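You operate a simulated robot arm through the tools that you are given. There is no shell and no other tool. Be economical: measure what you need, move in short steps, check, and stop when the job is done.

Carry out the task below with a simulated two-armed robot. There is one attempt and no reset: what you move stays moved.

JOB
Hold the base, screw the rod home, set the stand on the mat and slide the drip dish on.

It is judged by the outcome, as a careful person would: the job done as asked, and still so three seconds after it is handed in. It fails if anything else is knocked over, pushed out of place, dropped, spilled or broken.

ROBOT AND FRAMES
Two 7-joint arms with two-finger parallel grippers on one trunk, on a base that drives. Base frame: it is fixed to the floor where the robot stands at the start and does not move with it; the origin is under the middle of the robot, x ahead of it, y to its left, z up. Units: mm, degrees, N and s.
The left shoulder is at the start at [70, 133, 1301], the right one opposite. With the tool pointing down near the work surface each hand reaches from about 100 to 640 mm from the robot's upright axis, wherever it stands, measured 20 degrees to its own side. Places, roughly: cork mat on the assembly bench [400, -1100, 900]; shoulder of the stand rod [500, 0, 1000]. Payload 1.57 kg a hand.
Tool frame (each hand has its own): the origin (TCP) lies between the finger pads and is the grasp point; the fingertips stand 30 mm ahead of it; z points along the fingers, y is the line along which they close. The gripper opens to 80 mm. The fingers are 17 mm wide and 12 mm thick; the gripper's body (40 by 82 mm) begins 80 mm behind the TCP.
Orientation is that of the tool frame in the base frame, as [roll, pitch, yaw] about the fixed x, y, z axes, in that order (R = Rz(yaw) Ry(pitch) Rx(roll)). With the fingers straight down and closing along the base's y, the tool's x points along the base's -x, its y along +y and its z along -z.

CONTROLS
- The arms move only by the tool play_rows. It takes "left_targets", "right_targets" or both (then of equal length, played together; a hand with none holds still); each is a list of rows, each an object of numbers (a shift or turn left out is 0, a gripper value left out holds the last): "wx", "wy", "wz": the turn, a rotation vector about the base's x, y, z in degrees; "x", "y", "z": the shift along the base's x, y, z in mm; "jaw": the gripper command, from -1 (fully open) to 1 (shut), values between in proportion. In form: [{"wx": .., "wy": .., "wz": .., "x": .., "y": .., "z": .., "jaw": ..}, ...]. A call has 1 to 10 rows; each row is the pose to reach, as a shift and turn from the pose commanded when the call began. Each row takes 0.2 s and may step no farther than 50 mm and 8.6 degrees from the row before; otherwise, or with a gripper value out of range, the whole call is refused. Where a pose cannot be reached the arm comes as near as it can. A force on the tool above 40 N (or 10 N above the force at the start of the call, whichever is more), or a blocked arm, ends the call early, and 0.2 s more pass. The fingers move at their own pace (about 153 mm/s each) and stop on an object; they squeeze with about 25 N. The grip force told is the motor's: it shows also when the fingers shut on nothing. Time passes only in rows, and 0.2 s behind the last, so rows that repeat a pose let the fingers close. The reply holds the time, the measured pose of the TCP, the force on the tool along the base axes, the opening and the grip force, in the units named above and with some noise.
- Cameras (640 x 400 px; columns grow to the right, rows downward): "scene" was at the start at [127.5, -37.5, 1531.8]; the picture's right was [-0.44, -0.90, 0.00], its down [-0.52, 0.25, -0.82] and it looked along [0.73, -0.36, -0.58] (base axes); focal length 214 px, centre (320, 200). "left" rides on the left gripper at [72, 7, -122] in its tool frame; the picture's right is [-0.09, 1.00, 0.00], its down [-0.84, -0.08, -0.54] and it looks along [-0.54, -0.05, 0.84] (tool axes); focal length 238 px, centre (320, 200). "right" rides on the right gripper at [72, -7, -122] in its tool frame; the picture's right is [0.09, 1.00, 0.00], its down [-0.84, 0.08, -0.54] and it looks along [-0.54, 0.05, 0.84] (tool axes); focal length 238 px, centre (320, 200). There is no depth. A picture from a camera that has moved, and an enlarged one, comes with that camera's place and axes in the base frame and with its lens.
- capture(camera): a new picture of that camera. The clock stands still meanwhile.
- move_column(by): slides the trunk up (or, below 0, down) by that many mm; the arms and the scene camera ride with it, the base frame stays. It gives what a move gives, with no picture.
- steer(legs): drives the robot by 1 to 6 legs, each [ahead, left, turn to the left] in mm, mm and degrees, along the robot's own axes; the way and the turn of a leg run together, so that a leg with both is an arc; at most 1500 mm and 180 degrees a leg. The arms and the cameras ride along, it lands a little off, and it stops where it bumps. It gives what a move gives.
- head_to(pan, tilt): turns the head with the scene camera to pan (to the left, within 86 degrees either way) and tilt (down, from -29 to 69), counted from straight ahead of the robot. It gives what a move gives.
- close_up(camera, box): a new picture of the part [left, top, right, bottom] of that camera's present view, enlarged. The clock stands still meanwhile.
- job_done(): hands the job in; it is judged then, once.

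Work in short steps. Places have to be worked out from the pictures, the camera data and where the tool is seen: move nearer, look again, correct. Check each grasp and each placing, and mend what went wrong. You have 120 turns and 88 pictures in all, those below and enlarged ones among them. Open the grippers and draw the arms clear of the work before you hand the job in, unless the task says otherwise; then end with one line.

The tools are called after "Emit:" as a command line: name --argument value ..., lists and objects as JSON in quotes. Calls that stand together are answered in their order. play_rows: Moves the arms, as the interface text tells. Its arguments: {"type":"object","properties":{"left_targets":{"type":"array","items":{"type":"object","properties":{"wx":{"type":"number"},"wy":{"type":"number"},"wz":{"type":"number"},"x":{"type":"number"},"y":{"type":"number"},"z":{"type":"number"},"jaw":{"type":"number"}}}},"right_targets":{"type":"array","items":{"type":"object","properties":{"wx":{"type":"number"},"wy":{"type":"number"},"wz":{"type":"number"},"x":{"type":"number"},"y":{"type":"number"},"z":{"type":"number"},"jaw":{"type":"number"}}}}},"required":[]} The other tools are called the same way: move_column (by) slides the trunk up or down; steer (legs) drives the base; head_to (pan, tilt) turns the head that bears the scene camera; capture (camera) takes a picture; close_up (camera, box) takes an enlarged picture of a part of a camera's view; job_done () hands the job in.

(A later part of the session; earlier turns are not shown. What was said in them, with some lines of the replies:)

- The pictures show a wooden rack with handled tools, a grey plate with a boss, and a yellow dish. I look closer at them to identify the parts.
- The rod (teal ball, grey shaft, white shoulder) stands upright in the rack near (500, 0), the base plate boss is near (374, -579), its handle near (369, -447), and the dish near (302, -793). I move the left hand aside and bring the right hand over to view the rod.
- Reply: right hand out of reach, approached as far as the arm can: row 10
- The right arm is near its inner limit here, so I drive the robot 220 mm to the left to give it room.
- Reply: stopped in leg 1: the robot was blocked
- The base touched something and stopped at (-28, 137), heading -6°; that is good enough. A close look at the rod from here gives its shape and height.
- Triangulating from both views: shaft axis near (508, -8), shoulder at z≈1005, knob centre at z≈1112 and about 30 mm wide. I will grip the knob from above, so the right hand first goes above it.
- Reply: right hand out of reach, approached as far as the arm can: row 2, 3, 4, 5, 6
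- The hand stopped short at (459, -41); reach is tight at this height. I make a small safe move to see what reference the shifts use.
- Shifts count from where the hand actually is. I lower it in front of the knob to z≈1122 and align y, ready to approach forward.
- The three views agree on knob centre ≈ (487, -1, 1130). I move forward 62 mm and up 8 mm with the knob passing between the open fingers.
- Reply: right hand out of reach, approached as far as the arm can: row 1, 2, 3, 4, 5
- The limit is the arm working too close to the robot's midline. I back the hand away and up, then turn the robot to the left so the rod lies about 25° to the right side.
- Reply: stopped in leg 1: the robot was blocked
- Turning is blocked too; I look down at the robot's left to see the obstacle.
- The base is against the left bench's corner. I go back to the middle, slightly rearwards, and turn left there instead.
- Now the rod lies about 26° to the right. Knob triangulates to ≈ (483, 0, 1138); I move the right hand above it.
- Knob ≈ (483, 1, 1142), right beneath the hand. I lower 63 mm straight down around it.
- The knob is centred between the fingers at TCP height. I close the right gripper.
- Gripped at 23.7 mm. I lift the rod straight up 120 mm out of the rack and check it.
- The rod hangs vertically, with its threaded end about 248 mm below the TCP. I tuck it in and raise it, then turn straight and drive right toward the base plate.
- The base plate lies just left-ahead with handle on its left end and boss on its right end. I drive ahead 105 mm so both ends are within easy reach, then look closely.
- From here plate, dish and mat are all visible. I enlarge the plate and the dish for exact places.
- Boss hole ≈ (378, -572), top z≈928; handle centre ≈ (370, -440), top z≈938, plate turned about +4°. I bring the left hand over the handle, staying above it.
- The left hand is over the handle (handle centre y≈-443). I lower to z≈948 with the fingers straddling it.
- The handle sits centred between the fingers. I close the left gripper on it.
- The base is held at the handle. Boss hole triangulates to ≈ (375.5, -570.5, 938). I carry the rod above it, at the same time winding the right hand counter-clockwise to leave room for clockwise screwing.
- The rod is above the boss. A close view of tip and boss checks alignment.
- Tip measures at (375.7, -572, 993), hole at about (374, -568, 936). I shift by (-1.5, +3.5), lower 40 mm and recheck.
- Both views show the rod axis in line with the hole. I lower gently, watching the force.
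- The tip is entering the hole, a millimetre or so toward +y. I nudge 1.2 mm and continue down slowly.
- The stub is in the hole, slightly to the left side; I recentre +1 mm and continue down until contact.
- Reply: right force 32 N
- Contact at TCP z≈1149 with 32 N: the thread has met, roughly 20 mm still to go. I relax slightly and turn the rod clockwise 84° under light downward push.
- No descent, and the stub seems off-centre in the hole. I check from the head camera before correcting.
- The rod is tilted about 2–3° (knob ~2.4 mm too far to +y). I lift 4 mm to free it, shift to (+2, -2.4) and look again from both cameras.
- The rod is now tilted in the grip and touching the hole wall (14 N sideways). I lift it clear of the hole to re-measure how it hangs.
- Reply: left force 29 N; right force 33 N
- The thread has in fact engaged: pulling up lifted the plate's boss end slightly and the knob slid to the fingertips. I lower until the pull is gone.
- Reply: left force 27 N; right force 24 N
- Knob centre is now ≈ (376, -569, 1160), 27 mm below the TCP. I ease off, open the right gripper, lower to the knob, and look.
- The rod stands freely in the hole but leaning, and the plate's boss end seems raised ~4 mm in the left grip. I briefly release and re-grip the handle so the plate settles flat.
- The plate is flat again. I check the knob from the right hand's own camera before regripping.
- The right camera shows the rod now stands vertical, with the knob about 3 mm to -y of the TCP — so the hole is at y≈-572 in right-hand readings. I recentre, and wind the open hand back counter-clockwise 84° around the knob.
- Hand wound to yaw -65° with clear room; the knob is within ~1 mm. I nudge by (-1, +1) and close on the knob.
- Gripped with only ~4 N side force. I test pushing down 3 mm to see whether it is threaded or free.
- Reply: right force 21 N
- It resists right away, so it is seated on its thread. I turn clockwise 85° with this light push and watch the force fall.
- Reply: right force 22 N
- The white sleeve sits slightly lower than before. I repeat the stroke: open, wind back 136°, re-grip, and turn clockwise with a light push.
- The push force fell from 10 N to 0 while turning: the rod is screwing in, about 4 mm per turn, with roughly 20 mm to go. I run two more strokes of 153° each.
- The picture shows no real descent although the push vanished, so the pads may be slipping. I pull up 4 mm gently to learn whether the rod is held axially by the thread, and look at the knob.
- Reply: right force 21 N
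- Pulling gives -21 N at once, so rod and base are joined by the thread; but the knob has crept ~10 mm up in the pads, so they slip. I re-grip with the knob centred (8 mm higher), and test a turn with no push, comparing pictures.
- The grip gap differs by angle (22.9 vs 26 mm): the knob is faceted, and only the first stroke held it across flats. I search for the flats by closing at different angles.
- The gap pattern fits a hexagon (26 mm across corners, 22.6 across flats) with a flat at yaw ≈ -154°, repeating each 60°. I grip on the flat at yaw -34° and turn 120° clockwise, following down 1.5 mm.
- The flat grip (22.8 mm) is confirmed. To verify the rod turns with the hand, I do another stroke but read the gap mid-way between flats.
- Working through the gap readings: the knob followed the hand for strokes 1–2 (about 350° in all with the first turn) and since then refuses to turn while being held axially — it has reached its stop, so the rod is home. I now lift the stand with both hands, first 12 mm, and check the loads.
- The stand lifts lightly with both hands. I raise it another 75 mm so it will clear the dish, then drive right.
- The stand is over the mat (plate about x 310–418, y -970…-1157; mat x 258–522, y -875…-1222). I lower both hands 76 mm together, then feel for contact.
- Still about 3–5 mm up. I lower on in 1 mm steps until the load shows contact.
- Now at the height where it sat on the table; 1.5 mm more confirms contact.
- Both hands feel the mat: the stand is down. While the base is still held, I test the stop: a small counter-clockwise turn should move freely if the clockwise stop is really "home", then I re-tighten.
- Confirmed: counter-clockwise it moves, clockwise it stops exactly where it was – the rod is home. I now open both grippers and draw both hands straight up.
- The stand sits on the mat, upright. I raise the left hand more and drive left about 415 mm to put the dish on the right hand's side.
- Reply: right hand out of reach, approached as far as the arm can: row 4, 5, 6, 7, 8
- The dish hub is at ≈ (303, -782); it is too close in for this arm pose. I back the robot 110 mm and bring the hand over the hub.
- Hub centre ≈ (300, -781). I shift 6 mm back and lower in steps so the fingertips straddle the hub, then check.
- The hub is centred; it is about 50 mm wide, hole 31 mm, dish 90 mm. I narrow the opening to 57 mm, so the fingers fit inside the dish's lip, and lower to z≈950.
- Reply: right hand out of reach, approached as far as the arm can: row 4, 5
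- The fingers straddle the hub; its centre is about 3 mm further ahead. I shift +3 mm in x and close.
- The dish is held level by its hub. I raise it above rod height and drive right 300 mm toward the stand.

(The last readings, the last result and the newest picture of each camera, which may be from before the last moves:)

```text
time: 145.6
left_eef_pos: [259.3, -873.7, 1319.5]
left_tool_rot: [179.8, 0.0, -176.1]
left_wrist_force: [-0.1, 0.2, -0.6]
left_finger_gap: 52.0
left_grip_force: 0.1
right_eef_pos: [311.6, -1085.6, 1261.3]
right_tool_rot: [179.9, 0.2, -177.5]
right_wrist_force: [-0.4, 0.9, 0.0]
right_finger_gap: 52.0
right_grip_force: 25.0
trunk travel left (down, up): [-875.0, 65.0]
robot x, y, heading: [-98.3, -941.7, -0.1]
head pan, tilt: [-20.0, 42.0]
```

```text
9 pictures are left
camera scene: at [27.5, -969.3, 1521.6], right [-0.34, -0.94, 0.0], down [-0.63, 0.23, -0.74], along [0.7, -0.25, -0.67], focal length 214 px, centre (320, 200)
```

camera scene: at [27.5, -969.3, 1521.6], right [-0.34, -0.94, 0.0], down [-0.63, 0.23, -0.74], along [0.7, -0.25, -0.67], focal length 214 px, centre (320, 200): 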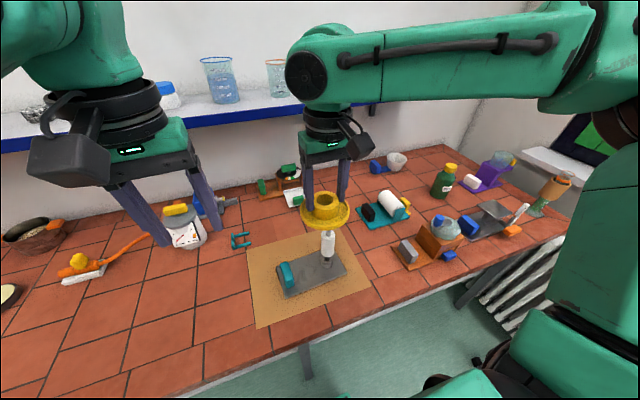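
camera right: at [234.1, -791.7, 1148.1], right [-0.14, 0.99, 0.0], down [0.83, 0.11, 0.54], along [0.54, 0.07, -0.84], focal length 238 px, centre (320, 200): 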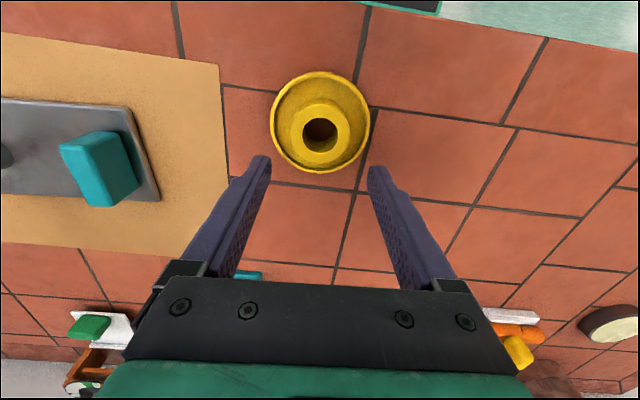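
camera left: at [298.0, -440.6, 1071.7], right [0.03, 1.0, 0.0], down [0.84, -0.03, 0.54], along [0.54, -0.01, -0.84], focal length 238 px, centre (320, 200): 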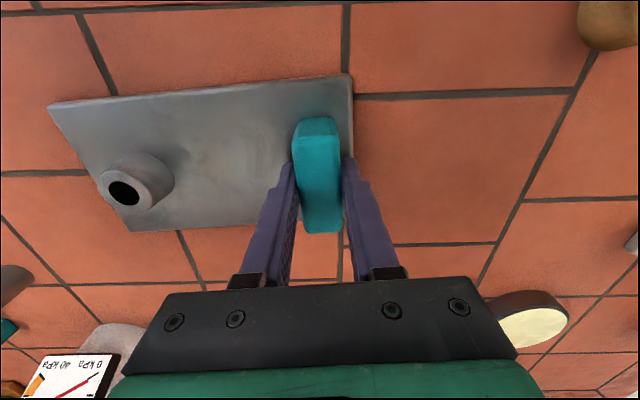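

The stand's rod is ahead-right of the dish. I move the dish over the knob's known place (373, -1120), staying above, and look down through its hole.

Emit:
play_rows --right_targets '[{"x": 15, "y": -9}, {"x": 30, "y": -18}, {"x": 45, "y": -27}, {"x": 60, "y": -35}, {"x": 60, "y": -35}, {"x": 60, "y": -35}]'

Emit:
close_up --camera "right" --box '[200, 60, 440, 260]'

Emit:
close_up --camera "scene" --box '[270, 130, 390, 290]'

```text
time: 146.9
left_eef_pos: [258.2, -873.2, 1318.4]
left_tool_rot: [179.9, -0.1, -176.2]
left_wrist_force: [0.7, 0.0, 0.5]
left_finger_gap: 52.0
left_grip_force: 0.0
right_eef_pos: [370.9, -1117.6, 1262.9]
right_tool_rot: [179.8, 0.2, -177.4]
right_wrist_force: [0.5, 0.8, -1.5]
right_finger_gap: 51.6
right_grip_force: 24.9
trunk travel left (down, up): [-875.0, 65.0]
robot x, y, heading: [-99.8, -941.1, -0.4]
head pan, tilt: [-20.0, 42.0]
```

```text
2.00 times, centred on (320, 160) of right
camera zoom: at [299.2, -1129.3, 1383.6], right [-0.14, 0.99, 0.0], down [0.83, 0.11, 0.54], along [0.54, 0.08, -0.84], focal length 477 px, centre (320, 280)
```

zoom: 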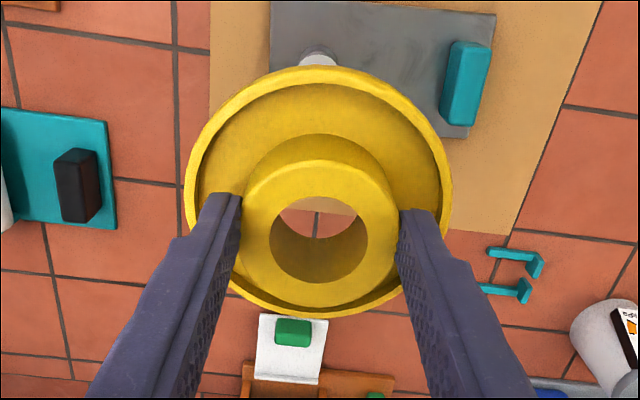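

```text
2.50 times, centred on (330, 210) of scene
camera zoom: at [27.0, -968.7, 1521.7], right [-0.34, -0.94, 0.0], down [-0.63, 0.23, -0.74], along [0.7, -0.26, -0.67], focal length 536 px, centre (295, 175)
```

zoom: 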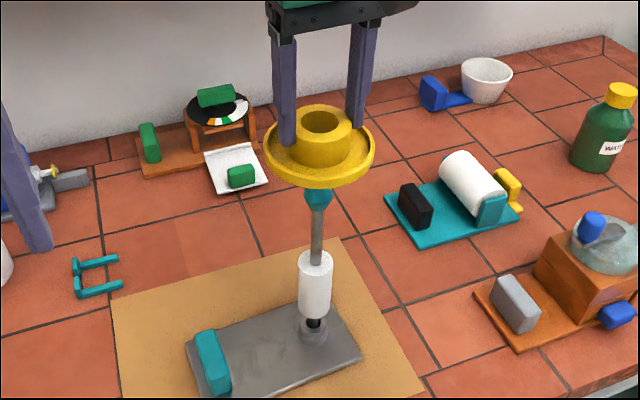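

Scene view gives the knob at (372, -1121, 1158), nearly under the dish; dish centre is about 2 mm too far ahead. I correct and lower 30 mm to just above the knob, then look again from both.

Emit:
play_rows --right_targets '[{"x": -2, "y": -0.3, "z": -10}, {"x": -2, "y": -0.3, "z": -20}, {"x": -2, "y": -0.3, "z": -28}, {"x": -2, "y": -0.3, "z": -28}, {"x": -2, "y": -0.3, "z": -28}]'

Emit:
close_up --camera "right" --box '[240, 90, 400, 250]'

Emit:
close_up --camera "scene" --box '[300, 160, 360, 230]'

```text
time: 148.2
left_eef_pos: [259.0, -873.3, 1317.1]
left_tool_rot: [179.9, 0.0, -176.2]
left_wrist_force: [-0.1, -0.1, 0.3]
left_finger_gap: 52.1
left_grip_force: 0.1
right_eef_pos: [368.7, -1119.6, 1234.3]
right_tool_rot: [179.9, 0.1, -177.4]
right_wrist_force: [0.4, 0.9, -0.6]
right_finger_gap: 51.5
right_grip_force: 25.1
trunk travel left (down, up): [-875.0, 65.0]
robot x, y, heading: [-100.5, -938.5, -0.3]
head pan, tilt: [-20.0, 42.0]
```

```text
2.50 times, centred on (320, 170) of right
camera zoom: at [297.4, -1130.0, 1355.2], right [-0.14, 0.99, 0.0], down [0.83, 0.11, 0.54], along [0.54, 0.08, -0.84], focal length 596 px, centre (320, 275)
```

zoom: 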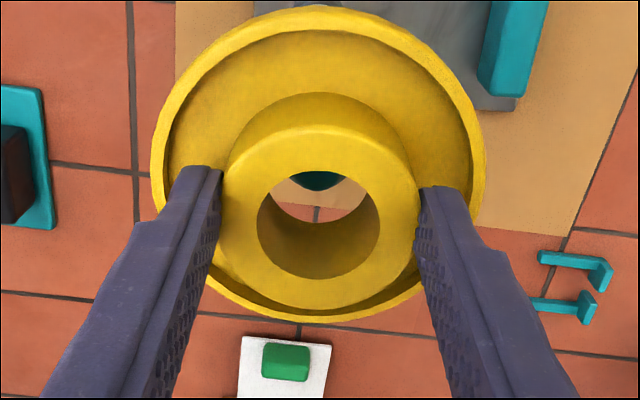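

```text
5.71 times, centred on (330, 195) of scene
camera zoom: at [27.5, -968.7, 1521.7], right [-0.34, -0.94, 0.0], down [-0.63, 0.23, -0.74], along [0.7, -0.26, -0.67], focal length 1226 px, centre (263, 229)
```

zoom: 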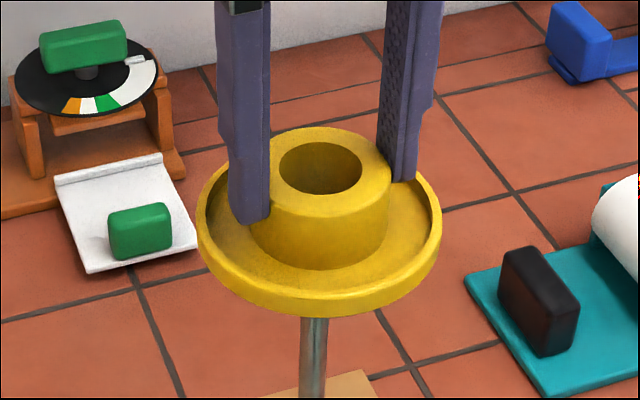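

Looking down, the knob's top shows centred laterally in the hole, and the scene view shows the shaft in line with the dish axis. I nudge +1 mm in x and lower 30 mm with force watch.

Emit:
play_rows --right_targets '[{"x": 1, "z": -4}, {"x": 1, "z": -8}, {"x": 1, "z": -12}, {"x": 1, "z": -16}, {"x": 1, "z": -20}, {"x": 1, "z": -24}, {"x": 1, "z": -28}, {"x": 1, "z": -32}, {"x": 1, "z": -32}]'

Emit:
close_up --camera "right" --box '[240, 90, 400, 250]'

```text
time: 150.2
left_eef_pos: [258.8, -873.7, 1317.3]
left_tool_rot: [179.9, 0.0, -176.2]
left_wrist_force: [0.1, -0.3, 0.2]
left_finger_gap: 52.0
left_grip_force: 0.0
right_eef_pos: [368.7, -1120.0, 1201.9]
right_tool_rot: [180.0, 0.0, -177.3]
right_wrist_force: [-0.4, -0.9, -0.3]
right_finger_gap: 51.4
right_grip_force: 25.2
trunk travel left (down, up): [-875.0, 65.0]
robot x, y, heading: [-103.4, -943.2, -0.0]
head pan, tilt: [-20.0, 42.0]
```

```text
2.50 times, centred on (320, 170) of right
camera zoom: at [298.6, -1129.8, 1323.2], right [-0.14, 0.99, 0.0], down [0.83, 0.11, 0.54], along [0.54, 0.08, -0.84], focal length 596 px, centre (320, 275)
```

zoom: 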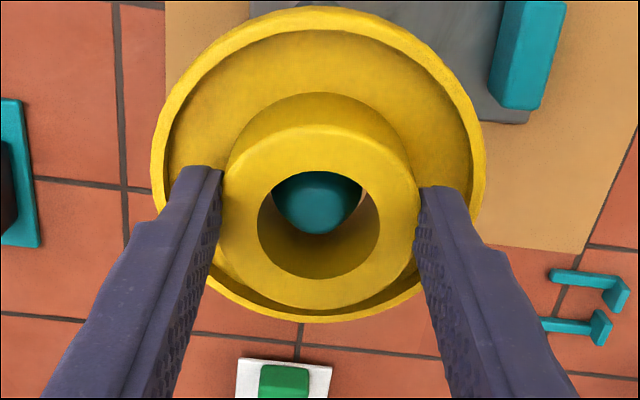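

The knob is entering the hole with no contact; it sits ~2 mm further ahead than the hole centre. I shift +1.5 mm and lower 40 mm more.

Emit:
play_rows --right_targets '[{"x": 1.5}, {"x": 1.5, "z": -4}, {"x": 1.5, "z": -8}, {"x": 1.5, "z": -12}, {"x": 1.5, "z": -17}, {"x": 1.5, "z": -22}, {"x": 1.5, "z": -28}, {"x": 1.5, "z": -34}, {"x": 1.5, "z": -40}, {"x": 1.5, "z": -40}]'

Emit:
close_up --camera "right" --box '[240, 90, 400, 250]'

```text
time: 152.3
left_eef_pos: [260.1, -873.5, 1318.8]
left_tool_rot: [179.9, 0.0, -176.2]
left_wrist_force: [0.0, -0.2, -0.7]
left_finger_gap: 52.1
left_grip_force: 0.0
right_eef_pos: [370.4, -1121.3, 1161.0]
right_tool_rot: [179.9, 0.2, -177.5]
right_wrist_force: [0.4, 0.1, 0.1]
right_finger_gap: 51.2
right_grip_force: 24.6
trunk travel left (down, up): [-875.0, 65.0]
robot x, y, heading: [-95.6, -939.9, 0.2]
head pan, tilt: [-20.0, 42.0]
```

```text
2.50 times, centred on (320, 170) of right
camera zoom: at [300.5, -1130.2, 1282.9], right [-0.14, 0.99, 0.0], down [0.83, 0.11, 0.54], along [0.54, 0.08, -0.84], focal length 596 px, centre (320, 275)
```

zoom: 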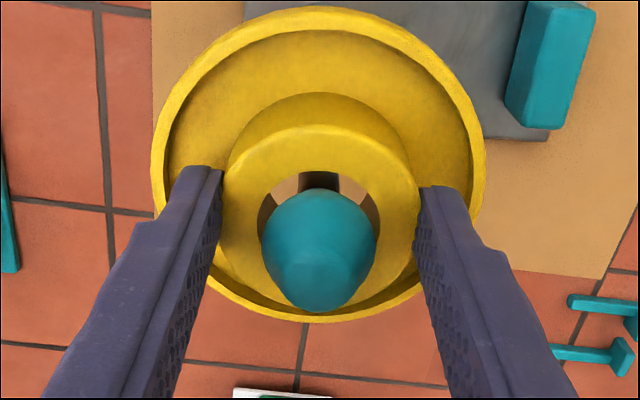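

The knob is through. I continue down 42 mm, then in small steps to feel the shoulder.

Emit:
play_rows --right_targets '[{"z": -6}, {"z": -12}, {"z": -18}, {"z": -24}, {"z": -30}, {"z": -36}, {"z": -42}, {"z": -42}]'

Emit:
play_rows --right_targets '[{"z": -2}, {"z": -4}, {"z": -6}, {"z": -6}]'

```text
time: 154.2
left_eef_pos: [258.7, -873.7, 1318.5]
left_tool_rot: [179.9, 0.0, -176.2]
left_wrist_force: [-0.3, 0.0, 0.0]
left_finger_gap: 51.9
left_grip_force: 0.0
right_eef_pos: [370.9, -1119.3, 1119.0]
right_tool_rot: [179.9, 0.1, -177.4]
right_wrist_force: [-0.1, 0.9, 0.0]
right_finger_gap: 51.1
right_grip_force: 24.8
trunk travel left (down, up): [-875.0, 65.0]
robot x, y, heading: [-98.9, -938.7, -0.0]
head pan, tilt: [-20.0, 42.0]
```

```text
time: 155.2
left_eef_pos: [259.6, -873.9, 1318.2]
left_tool_rot: [179.8, -0.1, -176.2]
left_wrist_force: [-0.6, -0.5, -0.1]
left_finger_gap: 52.2
left_grip_force: 0.0
right_eef_pos: [372.4, -1119.8, 1113.1]
right_tool_rot: [-180.0, 0.0, -177.4]
right_wrist_force: [-0.2, -1.1, -0.8]
right_finger_gap: 51.4
right_grip_force: 24.7
trunk travel left (down, up): [-875.0, 65.0]
robot x, y, heading: [-98.8, -942.5, -0.1]
head pan, tilt: [-20.0, 42.0]
```

No contact yet. I go on in small steps, staying above z≈1099 so the palm clears the knob.

Emit:
play_rows --right_targets '[{"z": -1}, {"z": -2}, {"z": -3}, {"z": -4}, {"z": -4}]'

Emit:
play_rows --right_targets '[{"z": -1}, {"z": -2}, {"z": -3}, {"z": -4}, {"z": -4}]'

```text
time: 156.3
left_eef_pos: [259.7, -874.1, 1319.2]
left_tool_rot: [179.9, 0.0, -176.2]
left_wrist_force: [0.5, 0.3, 0.2]
left_finger_gap: 52.2
left_grip_force: 0.0
right_eef_pos: [371.2, -1120.3, 1108.7]
right_tool_rot: [179.9, 0.1, -177.4]
right_wrist_force: [0.1, 0.1, -0.2]
right_finger_gap: 50.9
right_grip_force: 25.2
trunk travel left (down, up): [-875.0, 65.0]
robot x, y, heading: [-97.9, -938.1, -0.1]
head pan, tilt: [-20.0, 42.0]
```

```text
time: 157.6
left_eef_pos: [258.8, -874.0, 1319.0]
left_tool_rot: [179.9, 0.0, -176.2]
left_wrist_force: [0.1, 0.5, 0.1]
left_finger_gap: 52.2
left_grip_force: 0.1
right_eef_pos: [370.7, -1119.0, 1105.8]
right_tool_rot: [179.9, 0.2, -177.4]
right_wrist_force: [0.5, -1.5, 4.9]
right_finger_gap: 51.0
right_grip_force: 25.1
trunk travel left (down, up): [-875.0, 65.0]
robot x, y, heading: [-101.2, -945.2, -0.3]
head pan, tilt: [-20.0, 42.0]
```

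A 5 N contact at z≈1106, as expected for the shoulder. One close look confirms it before releasing.

Emit:
close_up --camera "scene" --box '[280, 170, 370, 280]'

```text
3.64 times, centred on (325, 225) of scene
camera zoom: at [26.9, -968.6, 1521.8], right [-0.34, -0.94, 0.0], down [-0.63, 0.23, -0.74], along [0.7, -0.26, -0.67], focal length 780 px, centre (302, 109)
```

zoom: 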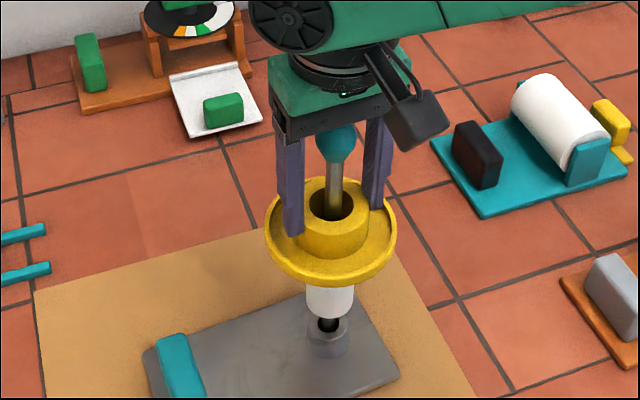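

The dish sits on the white shoulder with the shaft through its hole. I open just to 58 mm, so the fingers stay inside the lip, and rise straight up.

Emit:
play_rows --right_targets '[{"z": 1, "jaw": 0.55}, {"z": 1, "jaw": -0.45}, {"z": 1, "jaw": -0.45}, {"z": 1}]'

Emit:
play_rows --right_targets '[{"z": 5}, {"z": 12}, {"z": 22}, {"z": 35}, {"z": 50}, {"z": 75}, {"z": 100}, {"z": 130}, {"z": 150}]'

Emit:
close_up --camera "scene" --box '[250, 150, 400, 310]'

```text
time: 158.6
left_eef_pos: [259.6, -873.7, 1319.3]
left_tool_rot: [179.9, 0.0, -176.2]
left_wrist_force: [0.6, -0.1, -0.7]
left_finger_gap: 52.1
left_grip_force: 0.2
right_eef_pos: [371.9, -1120.9, 1107.2]
right_tool_rot: [180.0, 0.2, -177.4]
right_wrist_force: [0.0, -0.6, 0.6]
right_finger_gap: 58.2
right_grip_force: 0.2
trunk travel left (down, up): [-875.0, 65.0]
robot x, y, heading: [-100.8, -941.6, -0.1]
head pan, tilt: [-20.0, 42.0]
```

```text
time: 160.6
left_eef_pos: [258.5, -873.0, 1319.6]
left_tool_rot: [179.9, 0.0, -176.2]
left_wrist_force: [-0.7, 0.4, -0.5]
left_finger_gap: 52.0
left_grip_force: 0.0
right_eef_pos: [368.9, -1119.5, 1256.9]
right_tool_rot: [179.9, 0.1, -177.5]
right_wrist_force: [-0.4, -0.3, 0.3]
right_finger_gap: 58.0
right_grip_force: 0.1
trunk travel left (down, up): [-875.0, 65.0]
robot x, y, heading: [-100.8, -940.5, 0.0]
head pan, tilt: [-20.0, 42.0]
```

```text
2.50 times, centred on (325, 230) of scene
camera zoom: at [27.1, -968.4, 1521.7], right [-0.34, -0.94, 0.0], down [-0.63, 0.23, -0.74], along [0.7, -0.26, -0.67], focal length 536 px, centre (308, 125)
```

zoom: 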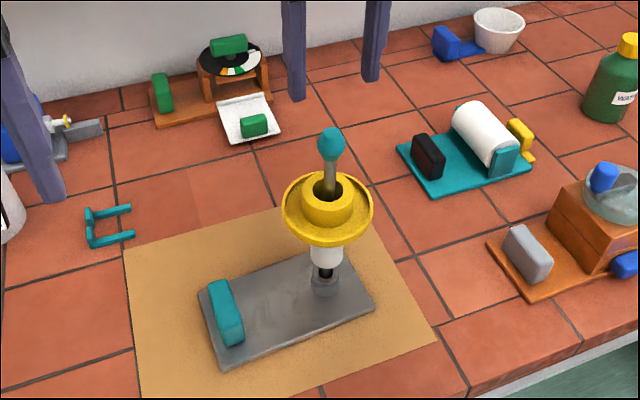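

The dish rests on the shoulder, the stand is on the mat. I draw the right hand back clear, fully open both grippers, and hand in.

Emit:
play_rows --left_targets '[{"jaw": -1}, {"jaw": -1}, {"jaw": -1}, {"jaw": -1}, {"jaw": -1}]' --right_targets '[{"z": 30}, {"z": 50, "x": -20, "jaw": -1}, {"z": 50, "x": -50}, {"z": 50, "x": -80}, {"z": 50, "x": -80}]'

Emit:
job_done

```text
time: 161.8
left_eef_pos: [258.5, -873.7, 1318.1]
left_tool_rot: [179.9, 0.1, -176.3]
left_wrist_force: [-0.1, 0.1, -0.6]
left_finger_gap: 80.1
left_grip_force: 0.1
right_eef_pos: [290.1, -1118.3, 1306.8]
right_tool_rot: [179.8, 0.1, -177.5]
right_wrist_force: [0.2, 0.0, -0.2]
right_finger_gap: 80.0
right_grip_force: 0.0
trunk travel left (down, up): [-875.0, 65.0]
robot x, y, heading: [-104.5, -941.4, 0.0]
head pan, tilt: [-20.0, 42.0]
```

```text
The job is handed in.
```

I held the base and screwed the rod in until it would turn no further, about 40 mm of its end still showing above the base; then I set the stand on the mat, slid the drip dish onto the rod's shoulder, and handed the job in with both hands clear.
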